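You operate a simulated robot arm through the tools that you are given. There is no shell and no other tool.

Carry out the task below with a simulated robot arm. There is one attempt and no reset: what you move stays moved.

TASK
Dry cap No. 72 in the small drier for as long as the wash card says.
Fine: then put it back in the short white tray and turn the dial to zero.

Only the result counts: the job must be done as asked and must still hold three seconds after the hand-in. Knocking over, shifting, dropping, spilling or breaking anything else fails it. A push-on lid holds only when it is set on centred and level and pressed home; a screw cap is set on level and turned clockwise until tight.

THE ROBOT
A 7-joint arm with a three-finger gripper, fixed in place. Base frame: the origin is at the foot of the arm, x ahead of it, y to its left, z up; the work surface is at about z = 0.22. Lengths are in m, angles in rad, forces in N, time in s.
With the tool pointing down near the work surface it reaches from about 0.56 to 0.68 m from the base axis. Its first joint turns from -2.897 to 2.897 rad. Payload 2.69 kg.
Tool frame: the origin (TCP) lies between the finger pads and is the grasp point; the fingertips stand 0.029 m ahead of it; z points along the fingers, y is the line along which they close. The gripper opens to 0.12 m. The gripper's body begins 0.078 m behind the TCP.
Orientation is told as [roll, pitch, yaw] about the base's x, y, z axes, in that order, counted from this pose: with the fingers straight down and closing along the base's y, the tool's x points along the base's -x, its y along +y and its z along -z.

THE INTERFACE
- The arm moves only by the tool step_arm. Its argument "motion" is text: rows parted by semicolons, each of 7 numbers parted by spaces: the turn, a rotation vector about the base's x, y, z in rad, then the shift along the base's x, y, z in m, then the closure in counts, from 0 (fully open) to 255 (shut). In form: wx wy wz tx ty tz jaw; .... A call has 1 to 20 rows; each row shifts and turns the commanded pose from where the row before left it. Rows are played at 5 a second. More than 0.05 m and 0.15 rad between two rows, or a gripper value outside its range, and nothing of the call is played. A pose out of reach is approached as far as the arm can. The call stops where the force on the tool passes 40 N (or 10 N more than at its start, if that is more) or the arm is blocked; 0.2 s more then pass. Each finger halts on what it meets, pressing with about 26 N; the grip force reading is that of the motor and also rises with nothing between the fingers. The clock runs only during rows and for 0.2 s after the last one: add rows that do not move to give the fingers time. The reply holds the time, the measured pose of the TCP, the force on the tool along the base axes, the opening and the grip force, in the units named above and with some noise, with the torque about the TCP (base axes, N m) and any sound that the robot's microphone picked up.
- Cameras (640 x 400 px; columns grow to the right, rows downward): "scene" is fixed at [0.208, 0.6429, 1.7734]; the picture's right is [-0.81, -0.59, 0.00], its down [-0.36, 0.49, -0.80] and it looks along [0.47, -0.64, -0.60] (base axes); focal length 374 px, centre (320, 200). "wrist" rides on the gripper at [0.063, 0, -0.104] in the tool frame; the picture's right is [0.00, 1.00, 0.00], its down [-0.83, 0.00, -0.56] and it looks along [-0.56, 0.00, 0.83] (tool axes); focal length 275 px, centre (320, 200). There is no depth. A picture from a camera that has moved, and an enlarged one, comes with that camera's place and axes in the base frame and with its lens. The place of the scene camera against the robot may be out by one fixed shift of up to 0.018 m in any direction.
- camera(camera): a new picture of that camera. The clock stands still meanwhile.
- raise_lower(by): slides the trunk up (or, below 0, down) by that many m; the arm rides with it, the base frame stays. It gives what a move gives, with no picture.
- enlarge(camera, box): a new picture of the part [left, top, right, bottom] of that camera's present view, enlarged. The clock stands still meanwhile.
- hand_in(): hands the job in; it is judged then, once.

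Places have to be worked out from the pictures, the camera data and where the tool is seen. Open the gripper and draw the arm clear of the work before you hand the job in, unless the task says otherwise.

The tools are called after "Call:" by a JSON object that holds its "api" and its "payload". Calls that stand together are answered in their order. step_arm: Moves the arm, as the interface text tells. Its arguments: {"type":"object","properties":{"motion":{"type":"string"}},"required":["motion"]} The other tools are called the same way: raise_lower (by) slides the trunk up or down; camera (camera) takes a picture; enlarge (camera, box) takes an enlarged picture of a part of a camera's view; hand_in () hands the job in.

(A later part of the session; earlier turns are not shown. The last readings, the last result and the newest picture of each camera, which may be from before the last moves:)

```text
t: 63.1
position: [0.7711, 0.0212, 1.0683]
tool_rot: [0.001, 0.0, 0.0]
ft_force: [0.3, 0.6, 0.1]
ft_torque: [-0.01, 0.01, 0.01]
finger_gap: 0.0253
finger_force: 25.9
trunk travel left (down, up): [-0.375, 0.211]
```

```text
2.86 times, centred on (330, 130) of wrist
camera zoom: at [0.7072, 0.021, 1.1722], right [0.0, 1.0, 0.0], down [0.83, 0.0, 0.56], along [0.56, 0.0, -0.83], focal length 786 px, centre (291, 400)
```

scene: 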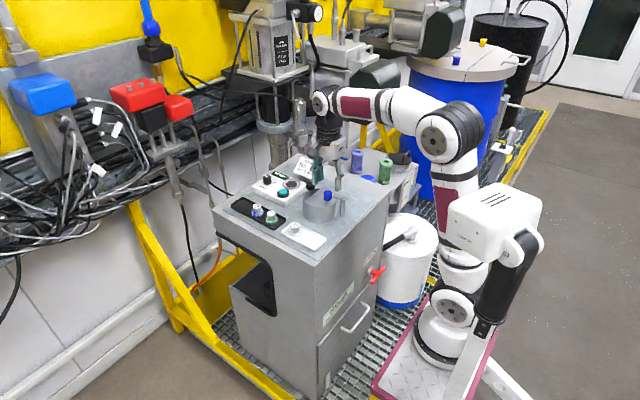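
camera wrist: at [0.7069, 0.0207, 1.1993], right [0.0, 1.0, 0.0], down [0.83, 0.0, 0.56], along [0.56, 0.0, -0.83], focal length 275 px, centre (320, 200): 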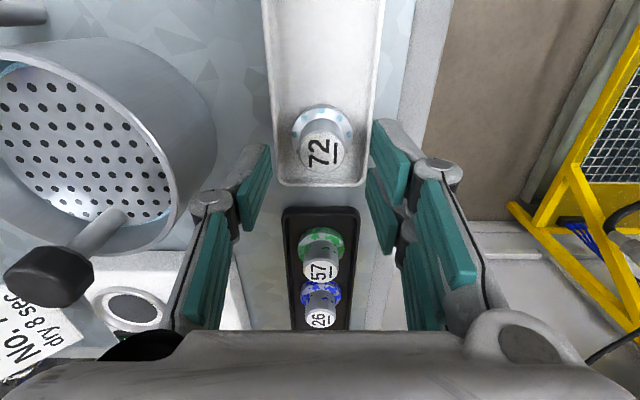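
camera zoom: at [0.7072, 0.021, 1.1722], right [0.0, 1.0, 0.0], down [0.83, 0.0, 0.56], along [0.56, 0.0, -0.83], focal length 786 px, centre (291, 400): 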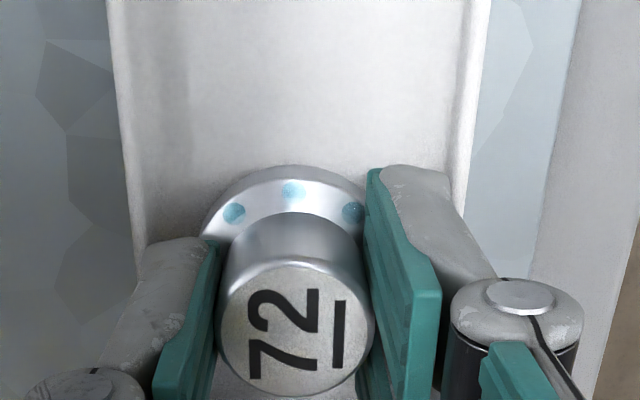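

Cap 72 is gripped (gap 25 mm). I'll lift it straight up, carry it over the drum and start lowering.

Call:
{"api": "step_arm", "payload": {"motion": "0 0 0 0 0 0.01 255; 0 0 0 0 0 0.02 255; 0 0 0 0 0 0.03 255; 0 0 0 0 0 0.04 255; 0 0 0 0 0 0.035 255; 0 0 0 0 -0.02 0 255; 0 0 0 -0.002 -0.03 0 255; 0 0 0 -0.002 -0.03 0 255; 0 0 0 -0.002 -0.03 0 255; 0 0 0 0 -0.012 0 255; 0 0 0 0 0 0 255"}}

Call:
{"api": "camera", "payload": {"camera": "wrist"}}

Call:
{"api": "enlarge", "payload": {"camera": "scene", "box": [270, 155, 370, 235]}}

```text
t: 65.5
position: [0.7653, -0.1016, 1.2029]
tool_rot: [-0.001, 0.0, -0.001]
ft_force: [-0.5, -0.1, -1.8]
ft_torque: [0.0, -0.01, 0.03]
finger_gap: 0.0251
finger_force: 25.9
trunk travel left (down, up): [-0.375, 0.211]
```

```text
taken
camera wrist: at [0.7014, -0.1012, 1.3078], right [0.0, 1.0, 0.0], down [0.83, 0.0, 0.56], along [0.56, 0.0, -0.83], focal length 275 px, centre (320, 200)
```

wrist: 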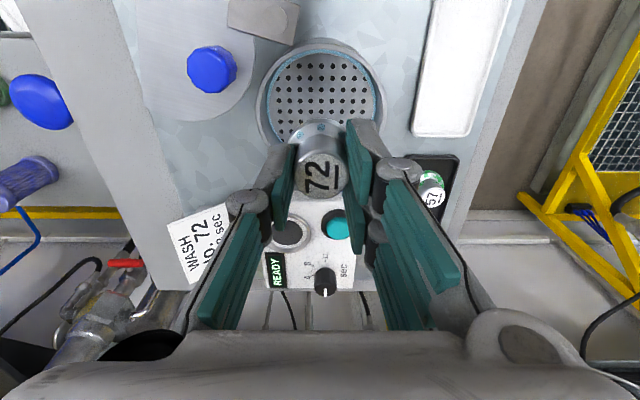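

```text
5.00 times, centred on (320, 195) of scene
camera zoom: at [0.208, 0.6429, 1.7734], right [-0.81, -0.59, 0.0], down [-0.36, 0.49, -0.8], along [0.47, -0.64, -0.6], focal length 1871 px, centre (320, 225)
```

zoom: 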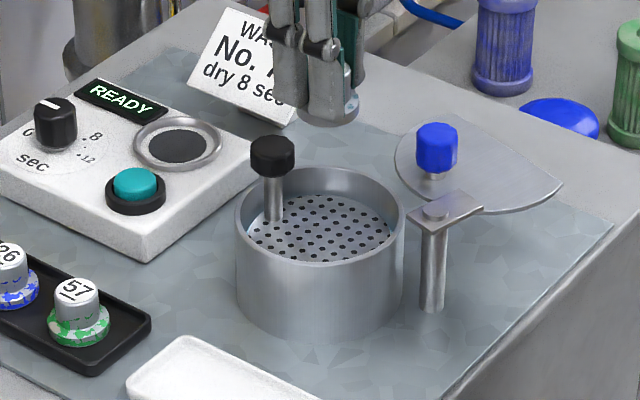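

Call:
{"api": "step_arm", "payload": {"motion": "0 0 0 -0.001 0.001 -0.03 255; 0 0 0 0 0 -0.03 255; 0 0 0 0 0 -0.02 255; 0 0 0 0 0 -0.01 255; 0 0 0 0 0 0 255"}}

Call:
{"api": "enlarge", "payload": {"camera": "scene", "box": [295, 165, 365, 225]}}

Call:
{"api": "camera", "payload": {"camera": "wrist"}}

```text
t: 66.7
position: [0.7641, -0.0997, 1.1127]
tool_rot: [-0.001, 0.0, 0.0]
ft_force: [-0.1, 0.0, -1.4]
ft_torque: [-0.02, -0.02, 0.01]
finger_gap: 0.0248
finger_force: 25.8
trunk travel left (down, up): [-0.375, 0.211]
```

```text
6.67 times, centred on (330, 195) of scene
camera zoom: at [0.208, 0.6429, 1.7734], right [-0.81, -0.59, 0.0], down [-0.36, 0.49, -0.8], along [0.47, -0.64, -0.6], focal length 2495 px, centre (253, 233)
```

zoom: 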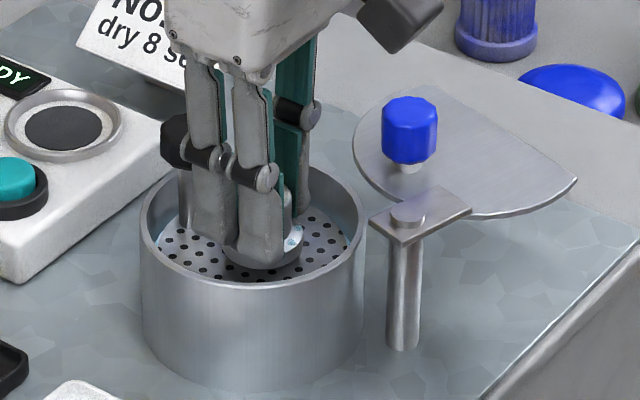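

```text
taken
camera wrist: at [0.7004, -0.0995, 1.2172], right [0.0, 1.0, 0.0], down [0.83, 0.0, 0.56], along [0.56, 0.0, -0.83], focal length 275 px, centre (320, 200)
```

wrist: 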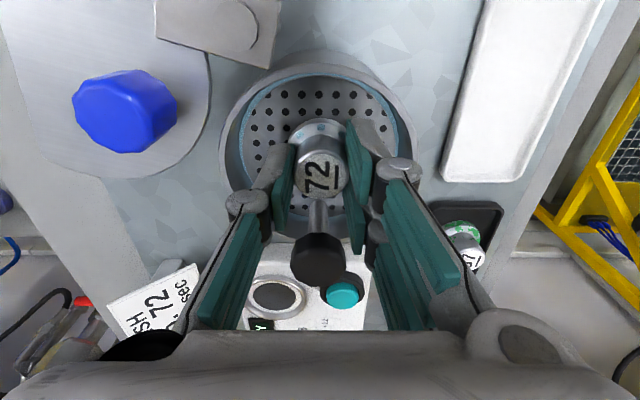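

The cap is inside the drum just above the disc. I'll lower in 2-mm steps and watch for the load to come off.

Call:
{"api": "step_arm", "payload": {"motion": "0 0 0 0 0 -0.002 255; 0 0 0 0 0 -0.002 255; 0 0 0 0 0 0 255"}}

Call:
{"api": "step_arm", "payload": {"motion": "0 0 0 0 0 -0.002 255; 0 0 0 0 0 0 255"}}

Call:
{"api": "step_arm", "payload": {"motion": "0 0 0 0 0 -0.002 255; 0 0 0 0 0 0 255"}}

Call:
{"api": "enlarge", "payload": {"camera": "scene", "box": [305, 175, 355, 215]}}

```text
t: 67.5
position: [0.7638, -0.1, 1.108]
tool_rot: [-0.001, 0.001, -0.001]
ft_force: [-0.4, -0.1, -1.1]
ft_torque: [-0.02, 0.02, -0.03]
finger_gap: 0.0254
finger_force: 26.0
trunk travel left (down, up): [-0.375, 0.211]
```

```text
t: 68.1
position: [0.7635, -0.0998, 1.107]
tool_rot: [-0.001, -0.001, 0.0]
ft_force: [0.4, 0.0, -1.2]
ft_torque: [0.03, -0.01, 0.0]
finger_gap: 0.0253
finger_force: 26.2
trunk travel left (down, up): [-0.375, 0.211]
```

```text
t: 68.7
position: [0.7636, -0.0997, 1.1045]
tool_rot: [0.001, 0.0, 0.0]
ft_force: [0.7, 0.5, 0.6]
ft_torque: [-0.02, -0.01, 0.0]
finger_gap: 0.0249
finger_force: 25.4
trunk travel left (down, up): [-0.375, 0.211]
```

```text
10.00 times, centred on (330, 195) of scene
camera zoom: at [0.208, 0.6429, 1.7734], right [-0.81, -0.59, 0.0], down [-0.36, 0.49, -0.8], along [0.47, -0.64, -0.6], focal length 3742 px, centre (220, 250)
```

zoom: 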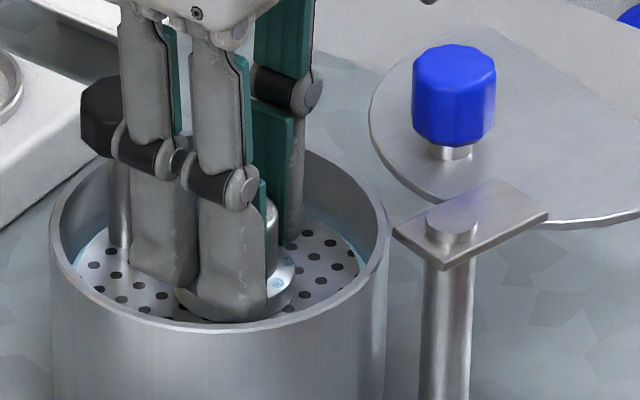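

Load is off the gripper at TCP z≈1.105, so the cap rests on the disc. I'll open to ~37 mm only (inside the drum) and rise.

Call:
{"api": "step_arm", "payload": {"motion": "0 0 0 0 0 -0.001 255; 0 0 0 0 0 0 215; 0 0 0 0 0 0 195; 0 0 0 0 0 0 178; 0 0 0 0 0 0 178; 0 0 0 0 0 0.01 178; 0 0 0 0 0 0.02 178; 0 0 0 0 0 0.03 178; 0 0 0 0 0 0.04 178; 0 0 0 0 0 0.04 178; 0 0 0 0 0 0 178"}}

Call:
{"api": "camera", "payload": {"camera": "wrist"}}

Call:
{"api": "enlarge", "payload": {"camera": "scene", "box": [295, 170, 365, 225]}}

```text
t: 71.1
position: [0.7628, -0.1004, 1.2431]
tool_rot: [0.0, 0.001, 0.001]
ft_force: [0.5, -0.4, 1.0]
ft_torque: [-0.03, -0.01, 0.0]
finger_gap: 0.0362
finger_force: 0.0
trunk travel left (down, up): [-0.375, 0.211]
```

```text
taken
camera wrist: at [0.6997, -0.1, 1.3487], right [0.0, 1.0, 0.0], down [0.83, 0.0, 0.56], along [0.56, 0.0, -0.83], focal length 275 px, centre (320, 200)
```

wrist: 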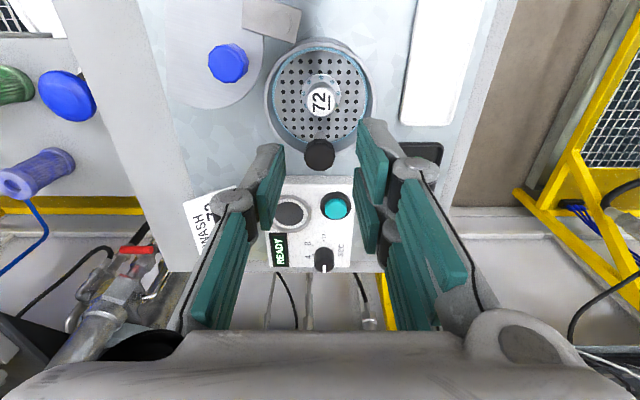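

```text
7.27 times, centred on (330, 198) of scene
camera zoom: at [0.208, 0.6429, 1.7734], right [-0.81, -0.59, 0.0], down [-0.36, 0.49, -0.8], along [0.47, -0.64, -0.6], focal length 2721 px, centre (247, 218)
```

zoom: 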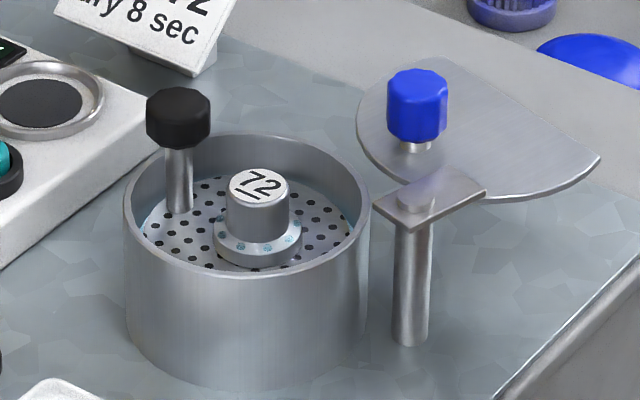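

Cap 72 stands upright on the disc. Now I'll press the black knob down with closed fingers (x≈0.794 so I stay inside the rim).

Call:
{"api": "step_arm", "payload": {"motion": "0 0 0 0.015 0 0 255; 0 0 0 0.016 0 0 255; 0 0 0 0 0 -0.02 255; 0 0 0 0 0 -0.03 255; 0 0 0 0 0 -0.03 255; 0 0 0 0 0 -0.01 255; 0 0 0 0 0 0 255"}}

Call:
{"api": "step_arm", "payload": {"motion": "0 0 0 0 0 -0.004 255; 0 0 0 0 0 -0.004 255; 0 0 0 0 0 -0.004 255; 0 0 0 0 0 0 255"}}

Call:
{"api": "enlarge", "payload": {"camera": "scene", "box": [295, 170, 365, 225]}}

```text
t: 72.7
position: [0.7942, -0.1013, 1.1524]
tool_rot: [-0.001, 0.001, 0.0]
ft_force: [-0.4, -0.1, 0.6]
ft_torque: [-0.02, 0.0, 0.01]
finger_gap: 0.0001
finger_force: 25.7
trunk travel left (down, up): [-0.375, 0.211]
```

```text
t: 73.7
position: [0.7952, -0.1013, 1.1405]
tool_rot: [-0.001, 0.0, 0.0]
ft_force: [0.9, 1.2, 2.7]
ft_torque: [0.01, -0.03, 0.0]
finger_gap: 0.006
finger_force: 28.9
trunk travel left (down, up): [-0.375, 0.211]
```

```text
7.27 times, centred on (330, 198) of scene
camera zoom: at [0.208, 0.6429, 1.7734], right [-0.81, -0.59, 0.0], down [-0.36, 0.49, -0.8], along [0.47, -0.64, -0.6], focal length 2721 px, centre (247, 218)
```

zoom: 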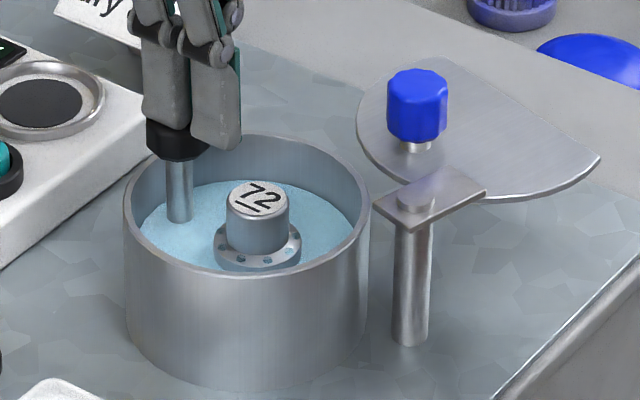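

There is blue liquid in the drum: the disc just dipped below the surface, so this drum is the wash bath, not the drier. The small drier must be the control box with the round well, dial and button. I'll stop at once, rise off the knob and check.

Call:
{"api": "step_arm", "payload": {"motion": "0 0 0 0 0 0.005 255; 0 0 0 0 0 0.01 255; 0 0 0 0 0 0.03 255; 0 0 0 0 0 0.04 255; 0 0 0 0 0 0.02 255; 0 0 0 0 0 0 255"}}

Call:
{"api": "enlarge", "payload": {"camera": "scene", "box": [295, 170, 365, 225]}}

Call:
{"api": "enlarge", "payload": {"camera": "scene", "box": [250, 160, 320, 210]}}

Call:
{"api": "camera", "payload": {"camera": "wrist"}}

```text
t: 75.1
position: [0.7946, -0.1008, 1.2469]
tool_rot: [0.0, 0.0, 0.0]
ft_force: [0.0, -0.4, 0.1]
ft_torque: [-0.03, 0.01, -0.02]
finger_gap: 0.0
finger_force: 28.7
trunk travel left (down, up): [-0.375, 0.211]
```

```text
7.27 times, centred on (330, 198) of scene
camera zoom: at [0.208, 0.6429, 1.7734], right [-0.81, -0.59, 0.0], down [-0.36, 0.49, -0.8], along [0.47, -0.64, -0.6], focal length 2721 px, centre (247, 218)
```

zoom: 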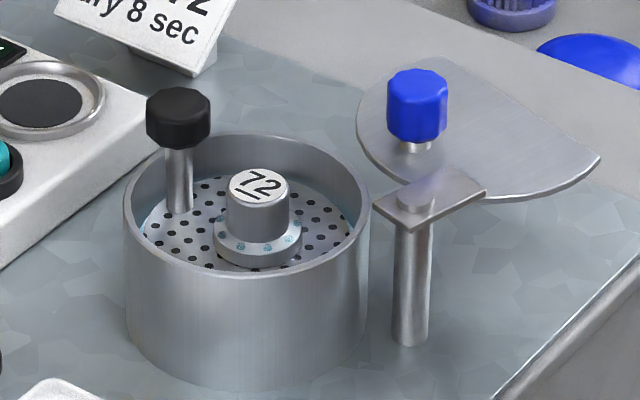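

```text
8.00 times, centred on (285, 185) of scene
camera zoom: at [0.208, 0.6429, 1.7734], right [-0.81, -0.59, 0.0], down [-0.36, 0.49, -0.8], along [0.47, -0.64, -0.6], focal length 2994 px, centre (600, 320)
```

zoom: 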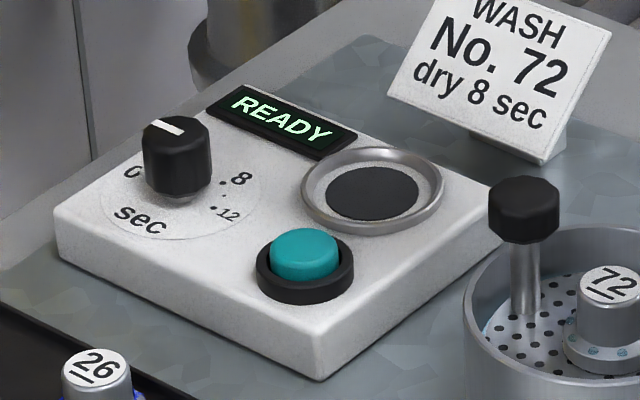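

```text
taken
camera wrist: at [0.7315, -0.1004, 1.3515], right [0.0, 1.0, 0.0], down [0.83, 0.0, 0.56], along [0.56, 0.0, -0.83], focal length 275 px, centre (320, 200)
```

wrist: 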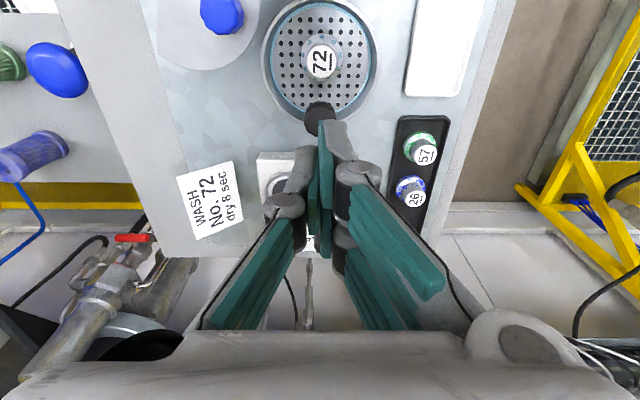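

The spring-loaded basket returned to its original height. Now I'll move above the control box to inspect the round well, dial and button closely.

Call:
{"api": "step_arm", "payload": {"motion": "0 0 0 0.02 -0.01 0.02 200; 0 0 0 0.02 -0.01 0.02 120; 0 0 0 0.02 -0.01 0.02 60; 0 0 0 0.01 0 0 0; 0 0 0 0 0 0 0"}}

Call:
{"api": "camera", "payload": {"camera": "wrist"}}

Call:
{"api": "enlarge", "payload": {"camera": "wrist", "box": [250, 90, 350, 210]}}

Call:
{"api": "enlarge", "payload": {"camera": "wrist", "box": [310, 160, 370, 210]}}

```text
t: 76.3
position: [0.8516, -0.1298, 1.3038]
tool_rot: [0.0, -0.002, -0.001]
ft_force: [-0.1, -0.4, -0.7]
ft_torque: [0.02, 0.0, 0.0]
finger_gap: 0.1198
finger_force: 0.0
out of reach, approached as far as the arm can: row 4
trunk travel left (down, up): [-0.375, 0.211]
```

```text
taken
camera wrist: at [0.7888, -0.1299, 1.409], right [0.0, 1.0, 0.0], down [0.83, 0.0, 0.56], along [0.56, 0.0, -0.83], focal length 275 px, centre (320, 200)
```

wrist: 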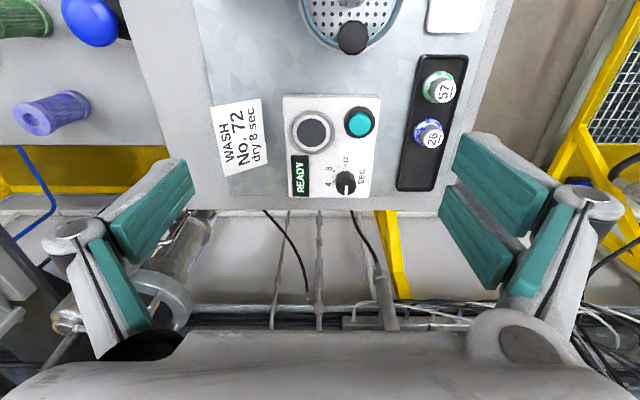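

```text
3.33 times, centred on (300, 150) of wrist
camera zoom: at [0.7888, -0.1299, 1.409], right [0.0, 1.0, 0.0], down [0.83, 0.0, 0.56], along [0.56, 0.0, -0.83], focal length 918 px, centre (387, 367)
```

zoom: 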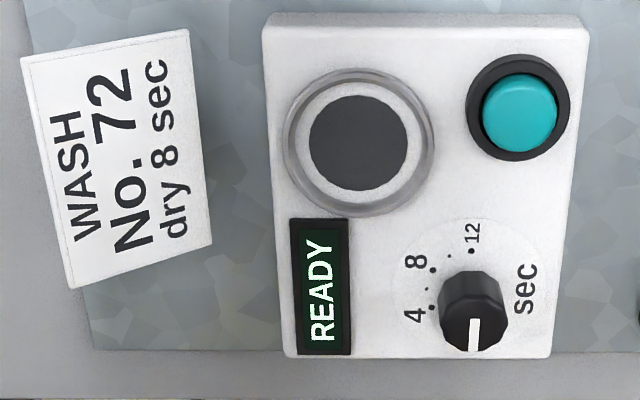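

```text
8.00 times, centred on (340, 185) of wrist
camera zoom: at [0.7888, -0.1299, 1.409], right [0.0, 1.0, 0.0], down [0.83, 0.0, 0.56], along [0.56, 0.0, -0.83], focal length 2202 px, centre (160, 320)
```

zoom: 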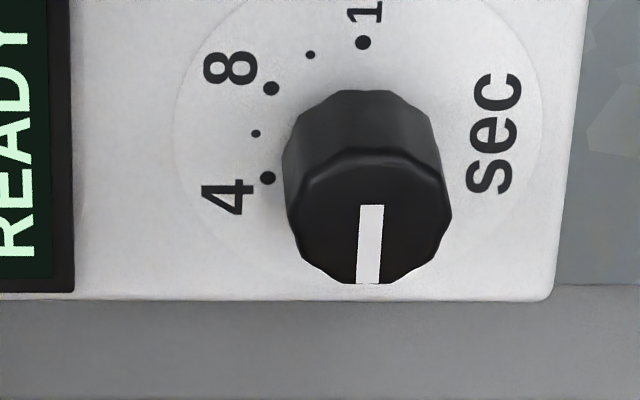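

The arm reports the reach limit at about x≈0.852 here (z≈1.30). I'll check the arm's posture in the scene to plan trunk height.

Call:
{"api": "camera", "payload": {"camera": "scene"}}

Call:
{"api": "enlarge", "payload": {"camera": "scene", "box": [360, 60, 600, 400]}}

```text
taken
```

scene: 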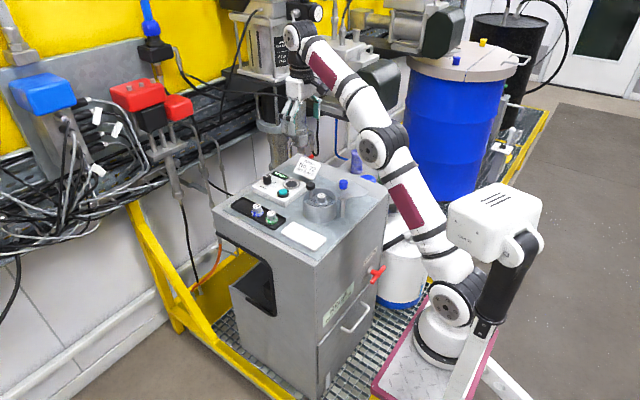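

```text
1.18 times, centred on (480, 230) of scene
camera zoom: at [0.208, 0.6429, 1.7734], right [-0.81, -0.59, 0.0], down [-0.36, 0.49, -0.8], along [0.47, -0.64, -0.6], focal length 440 px, centre (132, 165)
```

zoom: 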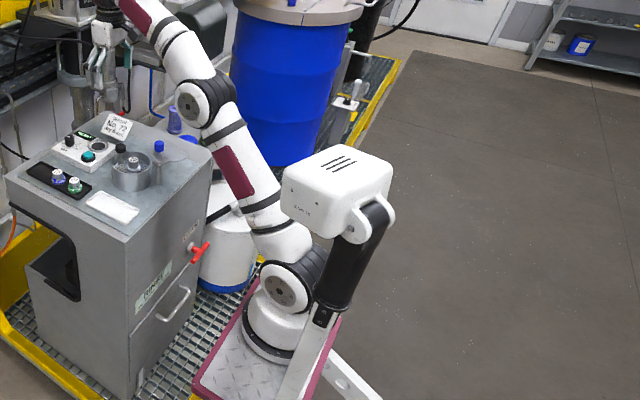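

The arm is nearly straight because its shoulder is low; raising the trunk will level the shoulder with the wrist and extend reach to the dial (≈(0.996, −0.092)). I'll pull back a little first, then raise the trunk by 0.15.

Call:
{"api": "step_arm", "payload": {"motion": "0 0 0 -0.03 0.01 0 0; 0 0 0 -0.03 0.01 0 0; 0 0 0 -0.02 0.01 0 0; 0 0 0 0 0 0 0"}}

Call:
{"api": "raise_lower", "payload": {"by": 0.15}}

```text
t: 77.3
position: [0.7733, -0.0994, 1.304]
tool_rot: [0.001, 0.002, 0.0]
ft_force: [-0.2, 0.4, -0.4]
ft_torque: [0.0, -0.01, -0.01]
finger_gap: 0.1201
finger_force: 0.1
trunk travel left (down, up): [-0.375, 0.211]
```

```text
t: 79.0
position: [0.7405, -0.0991, 1.4537]
tool_rot: [-0.002, -0.001, 0.0]
ft_force: [-1.0, 0.0, 0.0]
ft_torque: [-0.04, 0.02, 0.04]
finger_gap: 0.1199
finger_force: 0.0
trunk travel left (down, up): [-0.525, 0.061]
```

The trunk's slide is slanted (x shifted −0.033 for +0.15 in z), but the margins work out for the dial and well. Now I'll go back over the washer basket, check the cap's position and pick it up again.

Call:
{"api": "step_arm", "payload": {"motion": "0 0 0 0.0235 0 -0.03 60; 0 0 0 0 -0.001 -0.04 120; 0 0 0 0 0 -0.04 178; 0 0 0 0 0 -0.04 178; 0 0 0 0 0 -0.04 178; 0 0 0 0 0 -0.02 178; 0 0 0 0 0 0 178"}}

Call:
{"api": "camera", "payload": {"camera": "wrist"}}

Call:
{"api": "enlarge", "payload": {"camera": "wrist", "box": [260, 30, 380, 150]}}

```text
t: 80.6
position: [0.7635, -0.1018, 1.2447]
tool_rot: [-0.002, -0.003, 0.001]
ft_force: [-0.1, 0.3, -0.6]
ft_torque: [0.0, 0.02, 0.01]
finger_gap: 0.0361
finger_force: 0.0
trunk travel left (down, up): [-0.525, 0.061]
```

```text
taken
camera wrist: at [0.7, -0.1002, 1.3491], right [0.0, 1.0, 0.0], down [0.83, 0.0, 0.56], along [0.56, 0.0, -0.83], focal length 275 px, centre (320, 200)
```

wrist: 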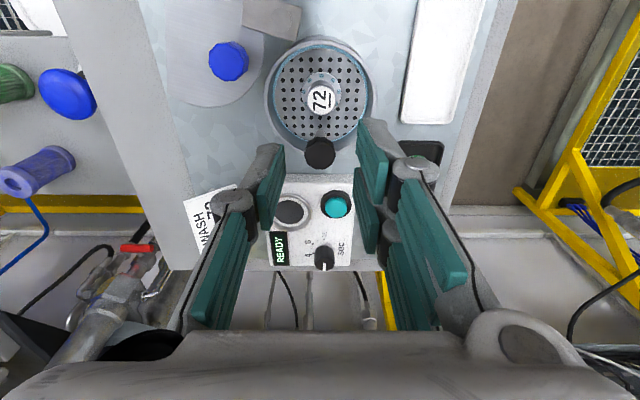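

```text
3.33 times, centred on (320, 90) of wrist
camera zoom: at [0.7, -0.1002, 1.3491], right [0.0, 1.0, 0.0], down [0.83, 0.0, 0.56], along [0.56, 0.0, -0.83], focal length 918 px, centre (320, 567)
```

zoom: 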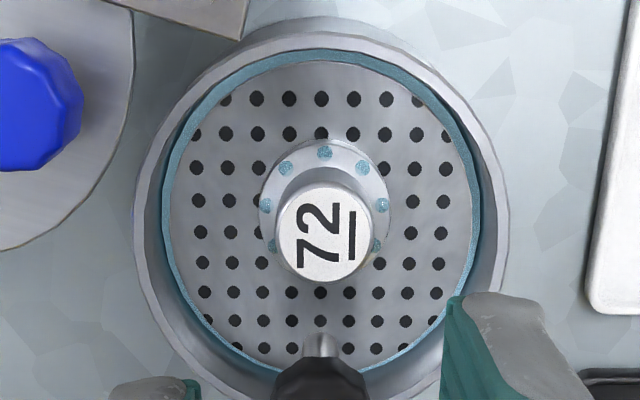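

The cap is at (0.763, −0.099), right under the tool. I'll descend to z≈1.105 and grip it.

Call:
{"api": "step_arm", "payload": {"motion": "0 0 0 0 0.0006 -0.03 178; 0 0 0 0 0.0006 -0.03 178; 0 0 0 0 0 -0.03 178; 0 0 0 0 0 -0.03 178; 0 0 0 0 0 -0.015 178; 0 0 0 0 0 -0.004 178; 0 0 0 0 0 0 178"}}

Call:
{"api": "step_arm", "payload": {"motion": "0 0 0 0 0 0 200; 0 0 0 0 0 0 230; 0 0 0 0 0 0 255; 0 0 0 0 0 0 255"}}

Call:
{"api": "enlarge", "payload": {"camera": "scene", "box": [295, 170, 365, 225]}}

```text
t: 82.2
position: [0.7641, -0.098, 1.1039]
tool_rot: [-0.002, -0.003, 0.0]
ft_force: [0.0, -0.6, -0.4]
ft_torque: [-0.01, -0.01, 0.01]
finger_gap: 0.0363
finger_force: 0.0
trunk travel left (down, up): [-0.525, 0.061]
```

```text
t: 83.2
position: [0.7641, -0.0989, 1.106]
tool_rot: [-0.003, -0.001, -0.001]
ft_force: [-0.3, -0.2, 0.1]
ft_torque: [-0.02, -0.01, 0.01]
finger_gap: 0.0252
finger_force: 25.1
trunk travel left (down, up): [-0.525, 0.061]
```

```text
7.27 times, centred on (330, 198) of scene
camera zoom: at [0.208, 0.6429, 1.7734], right [-0.81, -0.59, 0.0], down [-0.36, 0.49, -0.8], along [0.47, -0.64, -0.6], focal length 2721 px, centre (247, 218)
```

zoom: 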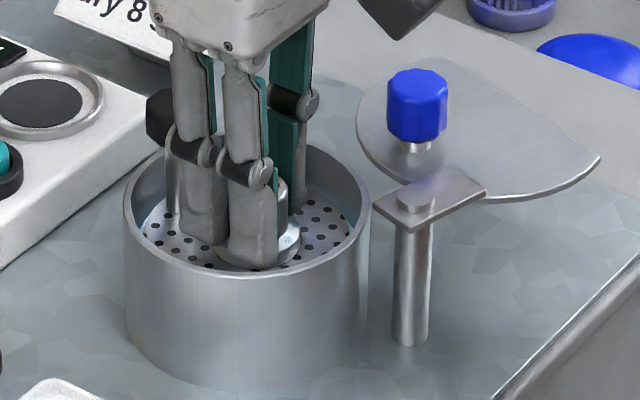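

Gripped. I'll lift and carry it above the drier's round well at about (0.920, −0.141), then check alignment.

Call:
{"api": "step_arm", "payload": {"motion": "0 0 0 0 0 0.02 255; 0 0 0 0 0 0.035 255; 0 0 0 0 0 0.04 255; 0 0 0 0.03 -0.008 0 255; 0 0 0 0.03 -0.008 0 255; 0 0 0 0.03 -0.008 0 255; 0 0 0 0.03 -0.008 0 255; 0 0 0 0.03 -0.008 0 255; 0 0 0 0.006 -0.001 0 255; 0 0 0 0 0 0 255"}}

Call:
{"api": "camera", "payload": {"camera": "wrist"}}

Call:
{"api": "enlarge", "payload": {"camera": "scene", "box": [250, 150, 330, 210]}}

```text
t: 85.4
position: [0.8746, -0.1263, 1.1952]
tool_rot: [-0.003, -0.002, 0.001]
ft_force: [-0.2, 0.9, -1.5]
ft_torque: [0.02, 0.02, 0.02]
finger_gap: 0.0251
finger_force: 26.2
out of reach, approached as far as the arm can: row 7, 8, 9
trunk travel left (down, up): [-0.525, 0.061]
```

```text
taken
camera wrist: at [0.8119, -0.1262, 1.3005], right [0.0, 1.0, 0.0], down [0.83, 0.0, 0.56], along [0.56, 0.0, -0.83], focal length 275 px, centre (320, 200)
```

wrist: 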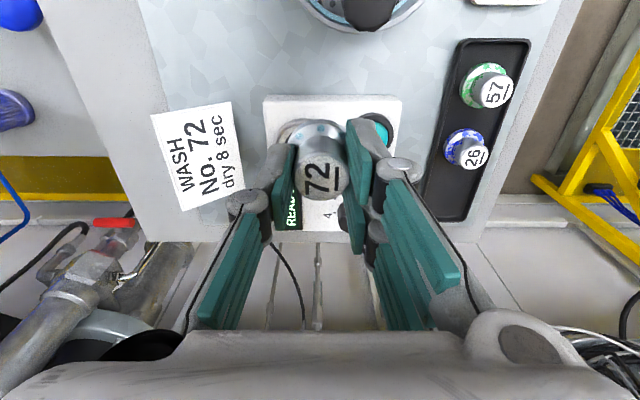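

```text
6.67 times, centred on (290, 180) of scene
camera zoom: at [0.208, 0.6429, 1.7734], right [-0.81, -0.59, 0.0], down [-0.36, 0.49, -0.8], along [0.47, -0.64, -0.6], focal length 2495 px, centre (520, 333)
```

zoom: 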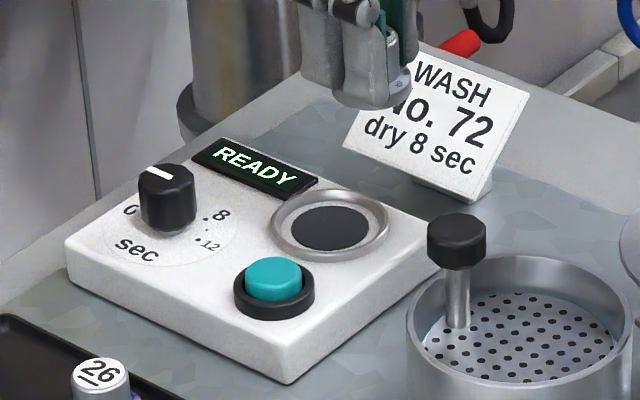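

The reach limit hit at x≈0.875 here (z≈1.195, trunk raised), so raising the trunk didn't help. Let me look at the arm's posture to choose the trunk height properly.

Call:
{"api": "camera", "payload": {"camera": "scene"}}

```text
taken
```

scene: 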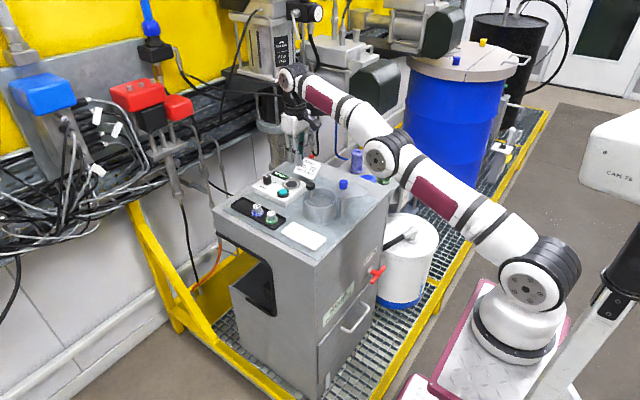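

The trunk slides on a slant: lowering it moves the arm base forward. I'll retreat and rise with the cap held, then lower the trunk back by 0.15, where the well should be in reach.

Call:
{"api": "step_arm", "payload": {"motion": "0 0 0 -0.03 0.005 0 255; 0 0 0 -0.03 0.005 0.02 255; 0 0 0 -0.03 0.005 0.03 255; 0 0 0 -0.03 0.005 0.04 255; 0 0 0 -0.03 0.005 0.04 255; 0 0 0 -0.01 0 0.04 255; 0 0 0 0 0 0.04 255; 0 0 0 0 0 0.04 255; 0 0 0 0 0 0 255"}}

Call:
{"api": "raise_lower", "payload": {"by": -0.15}}

Call:
{"api": "camera", "payload": {"camera": "scene"}}

```text
refused: row 4 steps farther than a row can; nothing moved
```

```text
t: 86.7
position: [0.8855, -0.1257, 1.0929]
tool_rot: [-0.008, -0.028, 0.003]
ft_force: [4.0, -0.8, 17.6]
ft_torque: [-0.27, -0.14, -0.01]
finger_gap: 0.0252
finger_force: 25.9
trunk travel left (down, up): [-0.409, 0.177]
stopped: the force on the tool passed its limit at 65 N (the readings are from after the stop); the commanded pose is now the measured one
```

```text
taken
```

scene: 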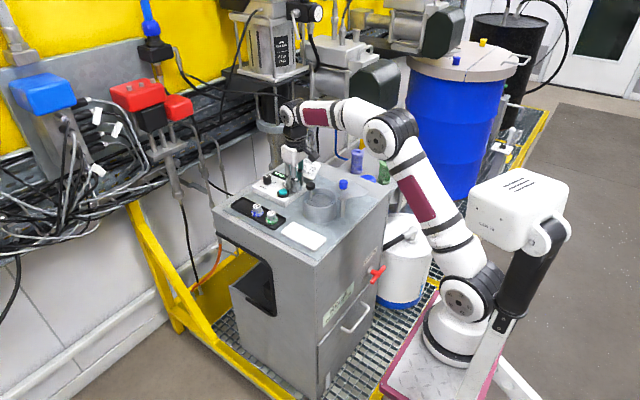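

The arm move was refused (a row was too long) and the trunk then lowered the cap onto the box – the force stop kicked in. I'll lift off right away and inspect.

Call:
{"api": "step_arm", "payload": {"motion": "0 0 0 0 0 0.01 255; 0 0 0 0 0 0.02 255; 0 0 0 0 0 0.03 255; 0 0 0 0 0 0 255"}}

Call:
{"api": "enlarge", "payload": {"camera": "scene", "box": [230, 150, 370, 250]}}

Call:
{"api": "camera", "payload": {"camera": "wrist"}}

```text
t: 87.7
position: [0.8835, -0.1266, 1.1517]
tool_rot: [-0.005, -0.021, 0.0]
ft_force: [0.5, 0.5, -1.0]
ft_torque: [0.02, -0.01, 0.0]
finger_gap: 0.0251
finger_force: 26.1
trunk travel left (down, up): [-0.409, 0.177]
```

```text
4.00 times, centred on (300, 200) of scene
camera zoom: at [0.208, 0.6429, 1.7734], right [-0.81, -0.59, 0.0], down [-0.36, 0.49, -0.8], along [0.47, -0.64, -0.6], focal length 1497 px, centre (400, 200)
```

zoom: 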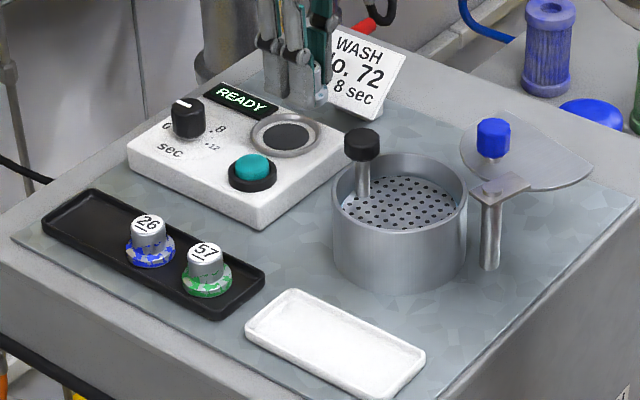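

```text
taken
camera wrist: at [0.8179, -0.1261, 1.2538], right [0.0, 1.0, -0.01], down [0.82, 0.01, 0.57], along [0.57, 0.0, -0.82], focal length 275 px, centre (320, 200)
```

wrist: 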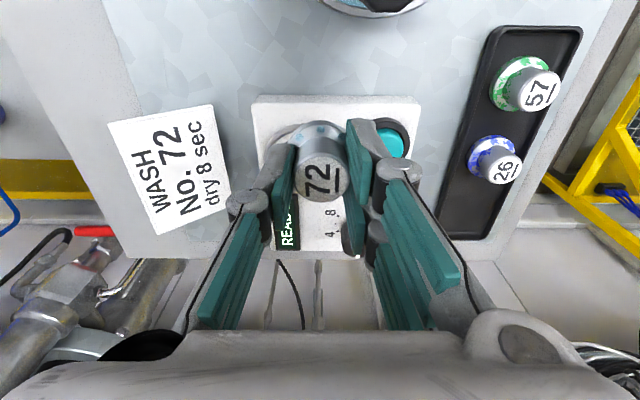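

Everything looks in place, and the cap is still held at the same spot. I'll correct the slight tilt and move above the well.

Call:
{"api": "step_arm", "payload": {"motion": "0.005 0.021 0 0.01 -0.004 0.01 255; 0 0 0 0.013 -0.005 0 255; 0 0 0 0.0135 -0.005 0 255; 0 0 0 0 0 0 255"}}

Call:
{"api": "camera", "payload": {"camera": "wrist"}}

Call:
{"api": "enlarge", "payload": {"camera": "scene", "box": [250, 150, 330, 210]}}

```text
t: 88.7
position: [0.9179, -0.1408, 1.1608]
tool_rot: [0.0, -0.001, 0.001]
ft_force: [-0.3, -0.1, -1.7]
ft_torque: [-0.02, -0.03, -0.03]
finger_gap: 0.0251
finger_force: 25.6
trunk travel left (down, up): [-0.409, 0.177]
```

```text
taken
camera wrist: at [0.8564, -0.1404, 1.265], right [0.0, 1.0, 0.0], down [0.83, 0.0, 0.56], along [0.56, 0.0, -0.83], focal length 275 px, centre (320, 200)
```

wrist: 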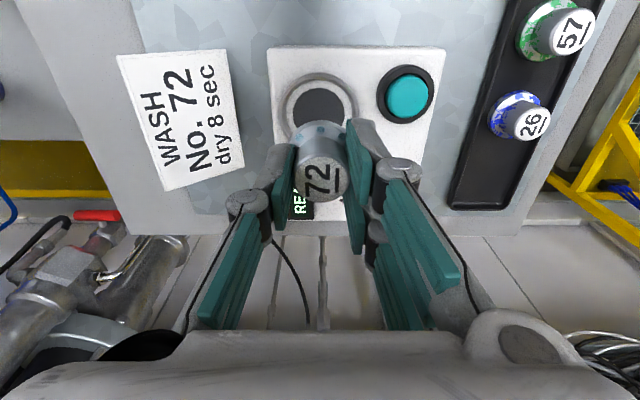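

```text
6.67 times, centred on (290, 180) of scene
camera zoom: at [0.208, 0.6429, 1.7734], right [-0.81, -0.59, 0.0], down [-0.36, 0.49, -0.8], along [0.47, -0.64, -0.6], focal length 2495 px, centre (520, 333)
```

zoom: 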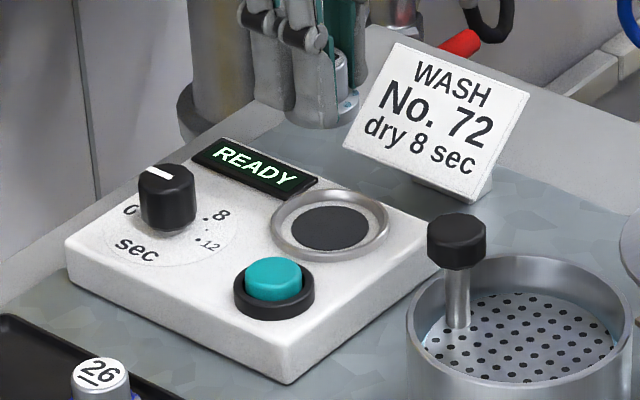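

Call:
{"api": "enlarge", "payload": {"camera": "wrist", "box": [260, 60, 380, 210]}}

```text
2.67 times, centred on (320, 135) of wrist
camera zoom: at [0.8564, -0.1404, 1.265], right [0.0, 1.0, 0.0], down [0.83, 0.0, 0.56], along [0.56, 0.0, -0.83], focal length 734 px, centre (320, 373)
```

zoom: 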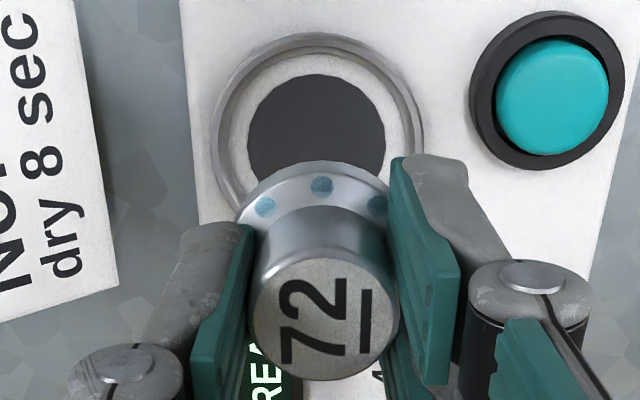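

The tool is within ~1 mm of the well centre (0.9185, −0.1414). I'll lower to just above, then feel down.

Call:
{"api": "step_arm", "payload": {"motion": "0 0 0 0.0006 -0.0006 -0.02 255; 0 0 0 0 0 -0.02 255; 0 0 0 0 0 -0.012 255; 0 0 0 0 0 0 255"}}

Call:
{"api": "camera", "payload": {"camera": "wrist"}}

Call:
{"api": "enlarge", "payload": {"camera": "scene", "box": [260, 160, 320, 205]}}

```text
t: 89.7
position: [0.9211, -0.1414, 1.1092]
tool_rot: [0.001, 0.0, 0.0]
ft_force: [-1.4, 0.7, -1.1]
ft_torque: [0.04, 0.0, 0.01]
finger_gap: 0.0252
finger_force: 26.3
trunk travel left (down, up): [-0.409, 0.177]
```

```text
taken
camera wrist: at [0.8573, -0.1411, 1.2131], right [0.0, 1.0, 0.0], down [0.83, 0.0, 0.56], along [0.56, 0.0, -0.83], focal length 275 px, centre (320, 200)
```

wrist: 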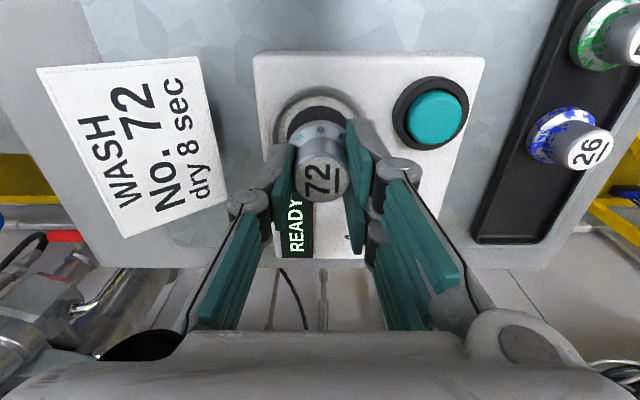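

```text
8.89 times, centred on (290, 182) of scene
camera zoom: at [0.208, 0.6429, 1.7734], right [-0.81, -0.59, 0.0], down [-0.36, 0.49, -0.8], along [0.47, -0.64, -0.6], focal length 3326 px, centre (587, 356)
```

zoom: 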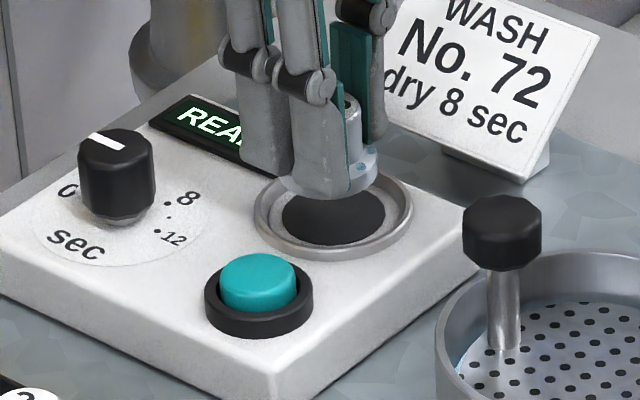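

Call:
{"api": "enlarge", "payload": {"camera": "wrist", "box": [260, 70, 380, 210]}}

Call:
{"api": "step_arm", "payload": {"motion": "0 0 0 0 0 -0.004 255; 0 0 0 0 0 -0.004 255; 0 0 0 0 0 0 255"}}

```text
2.86 times, centred on (320, 140) of wrist
camera zoom: at [0.8573, -0.1411, 1.2131], right [0.0, 1.0, 0.0], down [0.83, 0.0, 0.56], along [0.56, 0.0, -0.83], focal length 786 px, centre (320, 371)
```

zoom: 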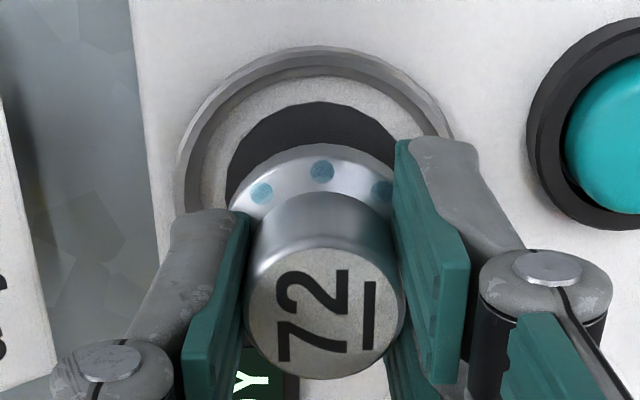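

```text
t: 90.5
position: [0.9196, -0.1411, 1.1008]
tool_rot: [-0.001, -0.001, 0.0]
ft_force: [0.2, -0.5, -1.4]
ft_torque: [0.0, -0.01, 0.02]
finger_gap: 0.0253
finger_force: 26.0
trunk travel left (down, up): [-0.409, 0.177]
```

Call:
{"api": "step_arm", "payload": {"motion": "0 0 0 -0.0008 -0.0008 -0.002 255; 0 0 0 0 0 -0.002 255; 0 0 0 0 0 -0.002 255; 0 0 0 0 0 0 255"}}

Call:
{"api": "step_arm", "payload": {"motion": "0 0 0 0 0 -0.002 255; 0 0 0 0 0 0 255"}}

Call:
{"api": "step_arm", "payload": {"motion": "0 0 0 0 0 -0.002 255; 0 0 0 0 0 0 255"}}

```text
t: 91.5
position: [0.9188, -0.1419, 1.0942]
tool_rot: [0.0, -0.002, 0.001]
ft_force: [-0.1, 0.4, -0.6]
ft_torque: [-0.02, -0.03, 0.0]
finger_gap: 0.0253
finger_force: 25.9
trunk travel left (down, up): [-0.409, 0.177]
```

```text
t: 92.1
position: [0.9199, -0.1415, 1.0933]
tool_rot: [0.001, -0.002, 0.001]
ft_force: [0.6, -0.1, -0.6]
ft_torque: [0.0, -0.02, 0.01]
finger_gap: 0.0252
finger_force: 26.0
trunk travel left (down, up): [-0.409, 0.177]
```

```text
t: 92.7
position: [0.9199, -0.1415, 1.0913]
tool_rot: [0.001, -0.002, -0.002]
ft_force: [0.1, -0.6, -1.2]
ft_torque: [0.02, -0.02, 0.0]
finger_gap: 0.0252
finger_force: 26.1
trunk travel left (down, up): [-0.409, 0.177]
```

Call:
{"api": "step_arm", "payload": {"motion": "0 0 0 0 0 -0.002 255; 0 0 0 0 0 0 255"}}

Call:
{"api": "step_arm", "payload": {"motion": "0 0 0 0 0 -0.002 255; 0 0 0 0 0 0 255"}}

Call:
{"api": "enlarge", "payload": {"camera": "scene", "box": [260, 160, 320, 205]}}

```text
t: 93.3
position: [0.9188, -0.1416, 1.089]
tool_rot: [0.001, -0.002, 0.0]
ft_force: [-0.7, -1.1, -0.8]
ft_torque: [0.03, 0.01, 0.0]
finger_gap: 0.0254
finger_force: 26.3
trunk travel left (down, up): [-0.409, 0.177]
```

```text
t: 93.9
position: [0.9191, -0.1416, 1.0893]
tool_rot: [0.0, -0.003, 0.001]
ft_force: [0.4, -0.3, 13.1]
ft_torque: [0.08, 0.18, -0.01]
finger_gap: 0.0249
finger_force: 26.0
trunk travel left (down, up): [-0.409, 0.177]
```

```text
8.89 times, centred on (290, 182) of scene
camera zoom: at [0.208, 0.6429, 1.7734], right [-0.81, -0.59, 0.0], down [-0.36, 0.49, -0.8], along [0.47, -0.64, -0.6], focal length 3326 px, centre (587, 356)
```

zoom: 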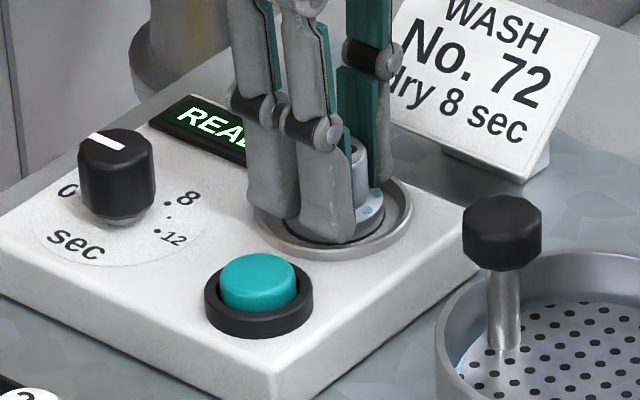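

Contact at TCP z≈1.089: the cap sits inside the ring. I'll release gently and rise.

Call:
{"api": "step_arm", "payload": {"motion": "0 0 0 0 0 0.001 255; 0 0 0 0 0 0 225; 0 0 0 0 0 0 200; 0 0 0 0 0 0 175; 0 0 0 0 0 0 165; 0 0 0 0 0 0.01 165; 0 0 0 0 0 0.02 165; 0 0 0 0 0 0.03 165; 0 0 0 0 0 0 165"}}

Call:
{"api": "camera", "payload": {"camera": "wrist"}}

Call:
{"api": "enlarge", "payload": {"camera": "scene", "box": [260, 160, 320, 205]}}

```text
t: 95.9
position: [0.919, -0.1408, 1.1483]
tool_rot: [0.001, 0.001, 0.001]
ft_force: [-0.5, 0.2, -0.4]
ft_torque: [0.0, 0.02, -0.02]
finger_gap: 0.0422
finger_force: 0.0
trunk travel left (down, up): [-0.409, 0.177]
```

```text
taken
camera wrist: at [0.8559, -0.1407, 1.2529], right [0.0, 1.0, 0.0], down [0.83, 0.0, 0.56], along [0.56, 0.0, -0.83], focal length 275 px, centre (320, 200)
```

wrist: 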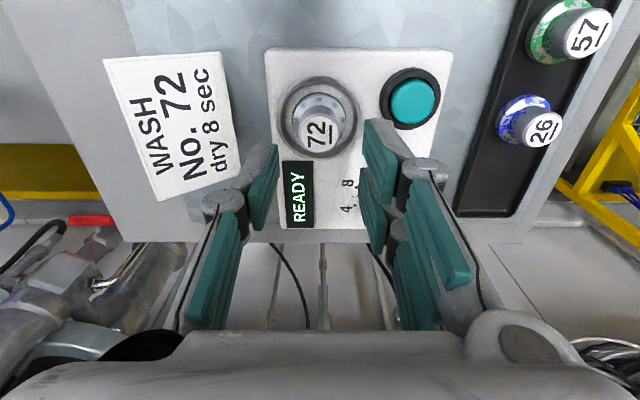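

```text
8.89 times, centred on (290, 182) of scene
camera zoom: at [0.208, 0.6429, 1.7734], right [-0.81, -0.59, 0.0], down [-0.36, 0.49, -0.8], along [0.47, -0.64, -0.6], focal length 3326 px, centre (587, 356)
```

zoom: 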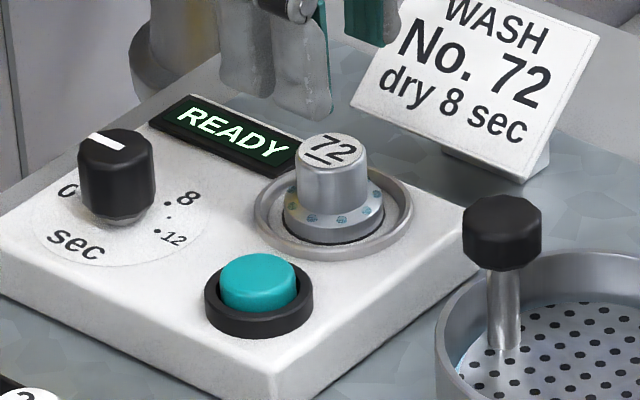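

Cap 72 is seated in the drier's ring. From the dial's dots I get the dial centre ≈(0.989, −0.093), 0 at +x and 15° per second, so 8 is 120° clockwise. I'll pull back and up before lowering the trunk for reach.

Call:
{"api": "step_arm", "payload": {"motion": "0 0 0 -0.01 0 0.03 165; 0 0 0 -0.025 0.005 0.03 165; 0 0 0 -0.025 0.01 0.03 165; 0 0 0 -0.025 0.01 0.03 165; 0 0 0 -0.025 0.01 0.03 165; 0 0 0 -0.01 0.005 0.03 165; 0 0 0 0 0 0 165"}}

```text
t: 97.5
position: [0.798, -0.1001, 1.3268]
tool_rot: [0.001, 0.0, 0.0]
ft_force: [0.1, 0.7, 0.0]
ft_torque: [-0.01, 0.0, -0.01]
finger_gap: 0.0425
finger_force: 0.0
trunk travel left (down, up): [-0.409, 0.177]
```

Call:
{"api": "raise_lower", "payload": {"by": -0.1}}

Call:
{"api": "camera", "payload": {"camera": "scene"}}

```text
t: 98.8
position: [0.7987, -0.1014, 1.2278]
tool_rot: [0.0, -0.001, 0.0]
ft_force: [0.2, -1.0, 0.9]
ft_torque: [0.0, -0.01, -0.01]
finger_gap: 0.0423
finger_force: 0.0
trunk travel left (down, up): [-0.309, 0.277]
```

```text
taken
```

scene: 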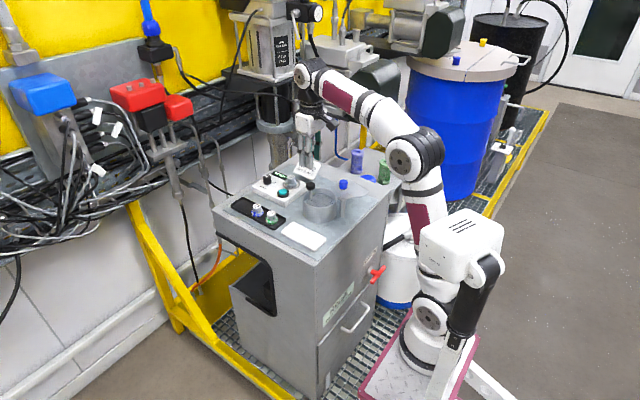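

Call:
{"api": "raise_lower", "payload": {"by": -0.04}}

```text
t: 99.6
position: [0.7999, -0.102, 1.1873]
tool_rot: [-0.001, -0.002, 0.001]
ft_force: [0.0, -0.3, -0.8]
ft_torque: [-0.02, 0.02, 0.01]
finger_gap: 0.0422
finger_force: 0.0
trunk travel left (down, up): [-0.269, 0.317]
```

Now I'll rotate to yaw +60° while moving forward above the control box, with a 60-mm gap for the dial.

Call:
{"api": "step_arm", "payload": {"motion": "0 0 0.131 0.025 0.001 0 127; 0 0 0.131 0.03 0.001 0 127; 0 0 0.131 0.03 0.001 0 127; 0 0 0.131 0.03 0.001 0 127; 0 0 0.131 0.01 0.001 -0.02 127; 0 0 0.131 0.01 0.001 -0.02 127; 0 0 0.131 0.01 0.001 -0.01 127; 0 0 0.131 0.01 0.001 -0.01 127; 0 0 0 0 0 0 127"}}

Call:
{"api": "camera", "payload": {"camera": "wrist"}}

Call:
{"api": "enlarge", "payload": {"camera": "scene", "box": [240, 150, 320, 210]}}

```text
t: 101.6
position: [0.9542, -0.0935, 1.1284]
tool_rot: [0.0, 0.0, 1.052]
ft_force: [-0.3, 0.3, -0.5]
ft_torque: [-0.02, -0.01, 0.03]
finger_gap: 0.0601
finger_force: 0.1
trunk travel left (down, up): [-0.269, 0.317]
```

```text
taken
camera wrist: at [0.9234, -0.1481, 1.2323], right [-0.87, 0.49, 0.0], down [0.41, 0.72, 0.56], along [0.27, 0.48, -0.83], focal length 275 px, centre (320, 200)
```

wrist: 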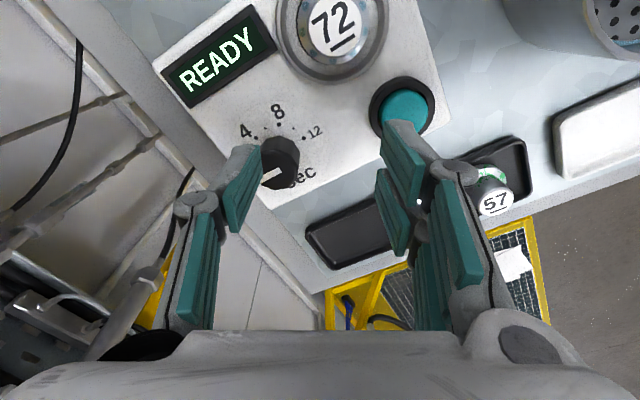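

```text
6.67 times, centred on (280, 180) of scene
camera zoom: at [0.208, 0.6429, 1.7734], right [-0.81, -0.59, 0.0], down [-0.36, 0.49, -0.8], along [0.47, -0.64, -0.6], focal length 2495 px, centre (587, 333)
```

zoom: 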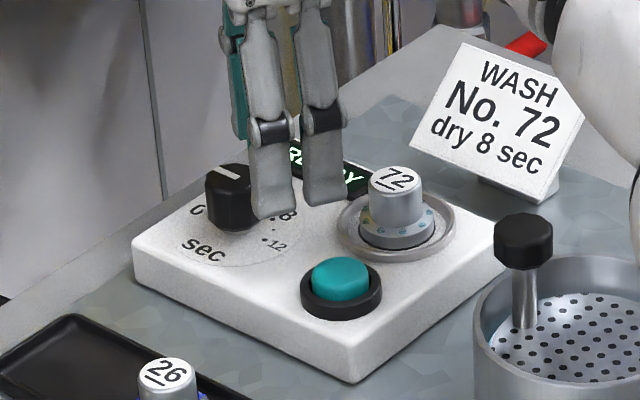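

Call:
{"api": "enlarge", "payload": {"camera": "wrist", "box": [230, 90, 350, 200]}}

```text
3.64 times, centred on (290, 145) of wrist
camera zoom: at [0.9234, -0.1481, 1.2323], right [-0.87, 0.49, 0.0], down [0.41, 0.72, 0.56], along [0.27, 0.48, -0.83], focal length 1001 px, centre (429, 400)
```

zoom: 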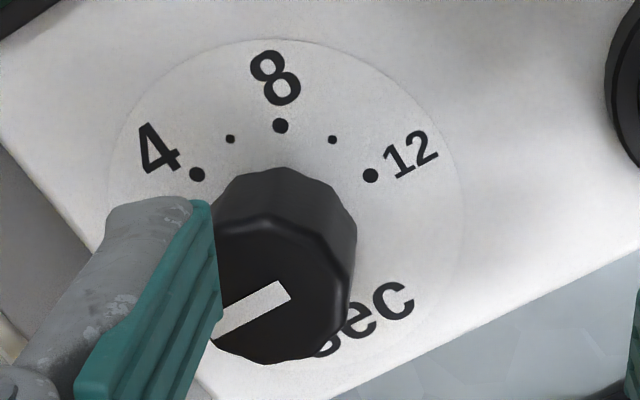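

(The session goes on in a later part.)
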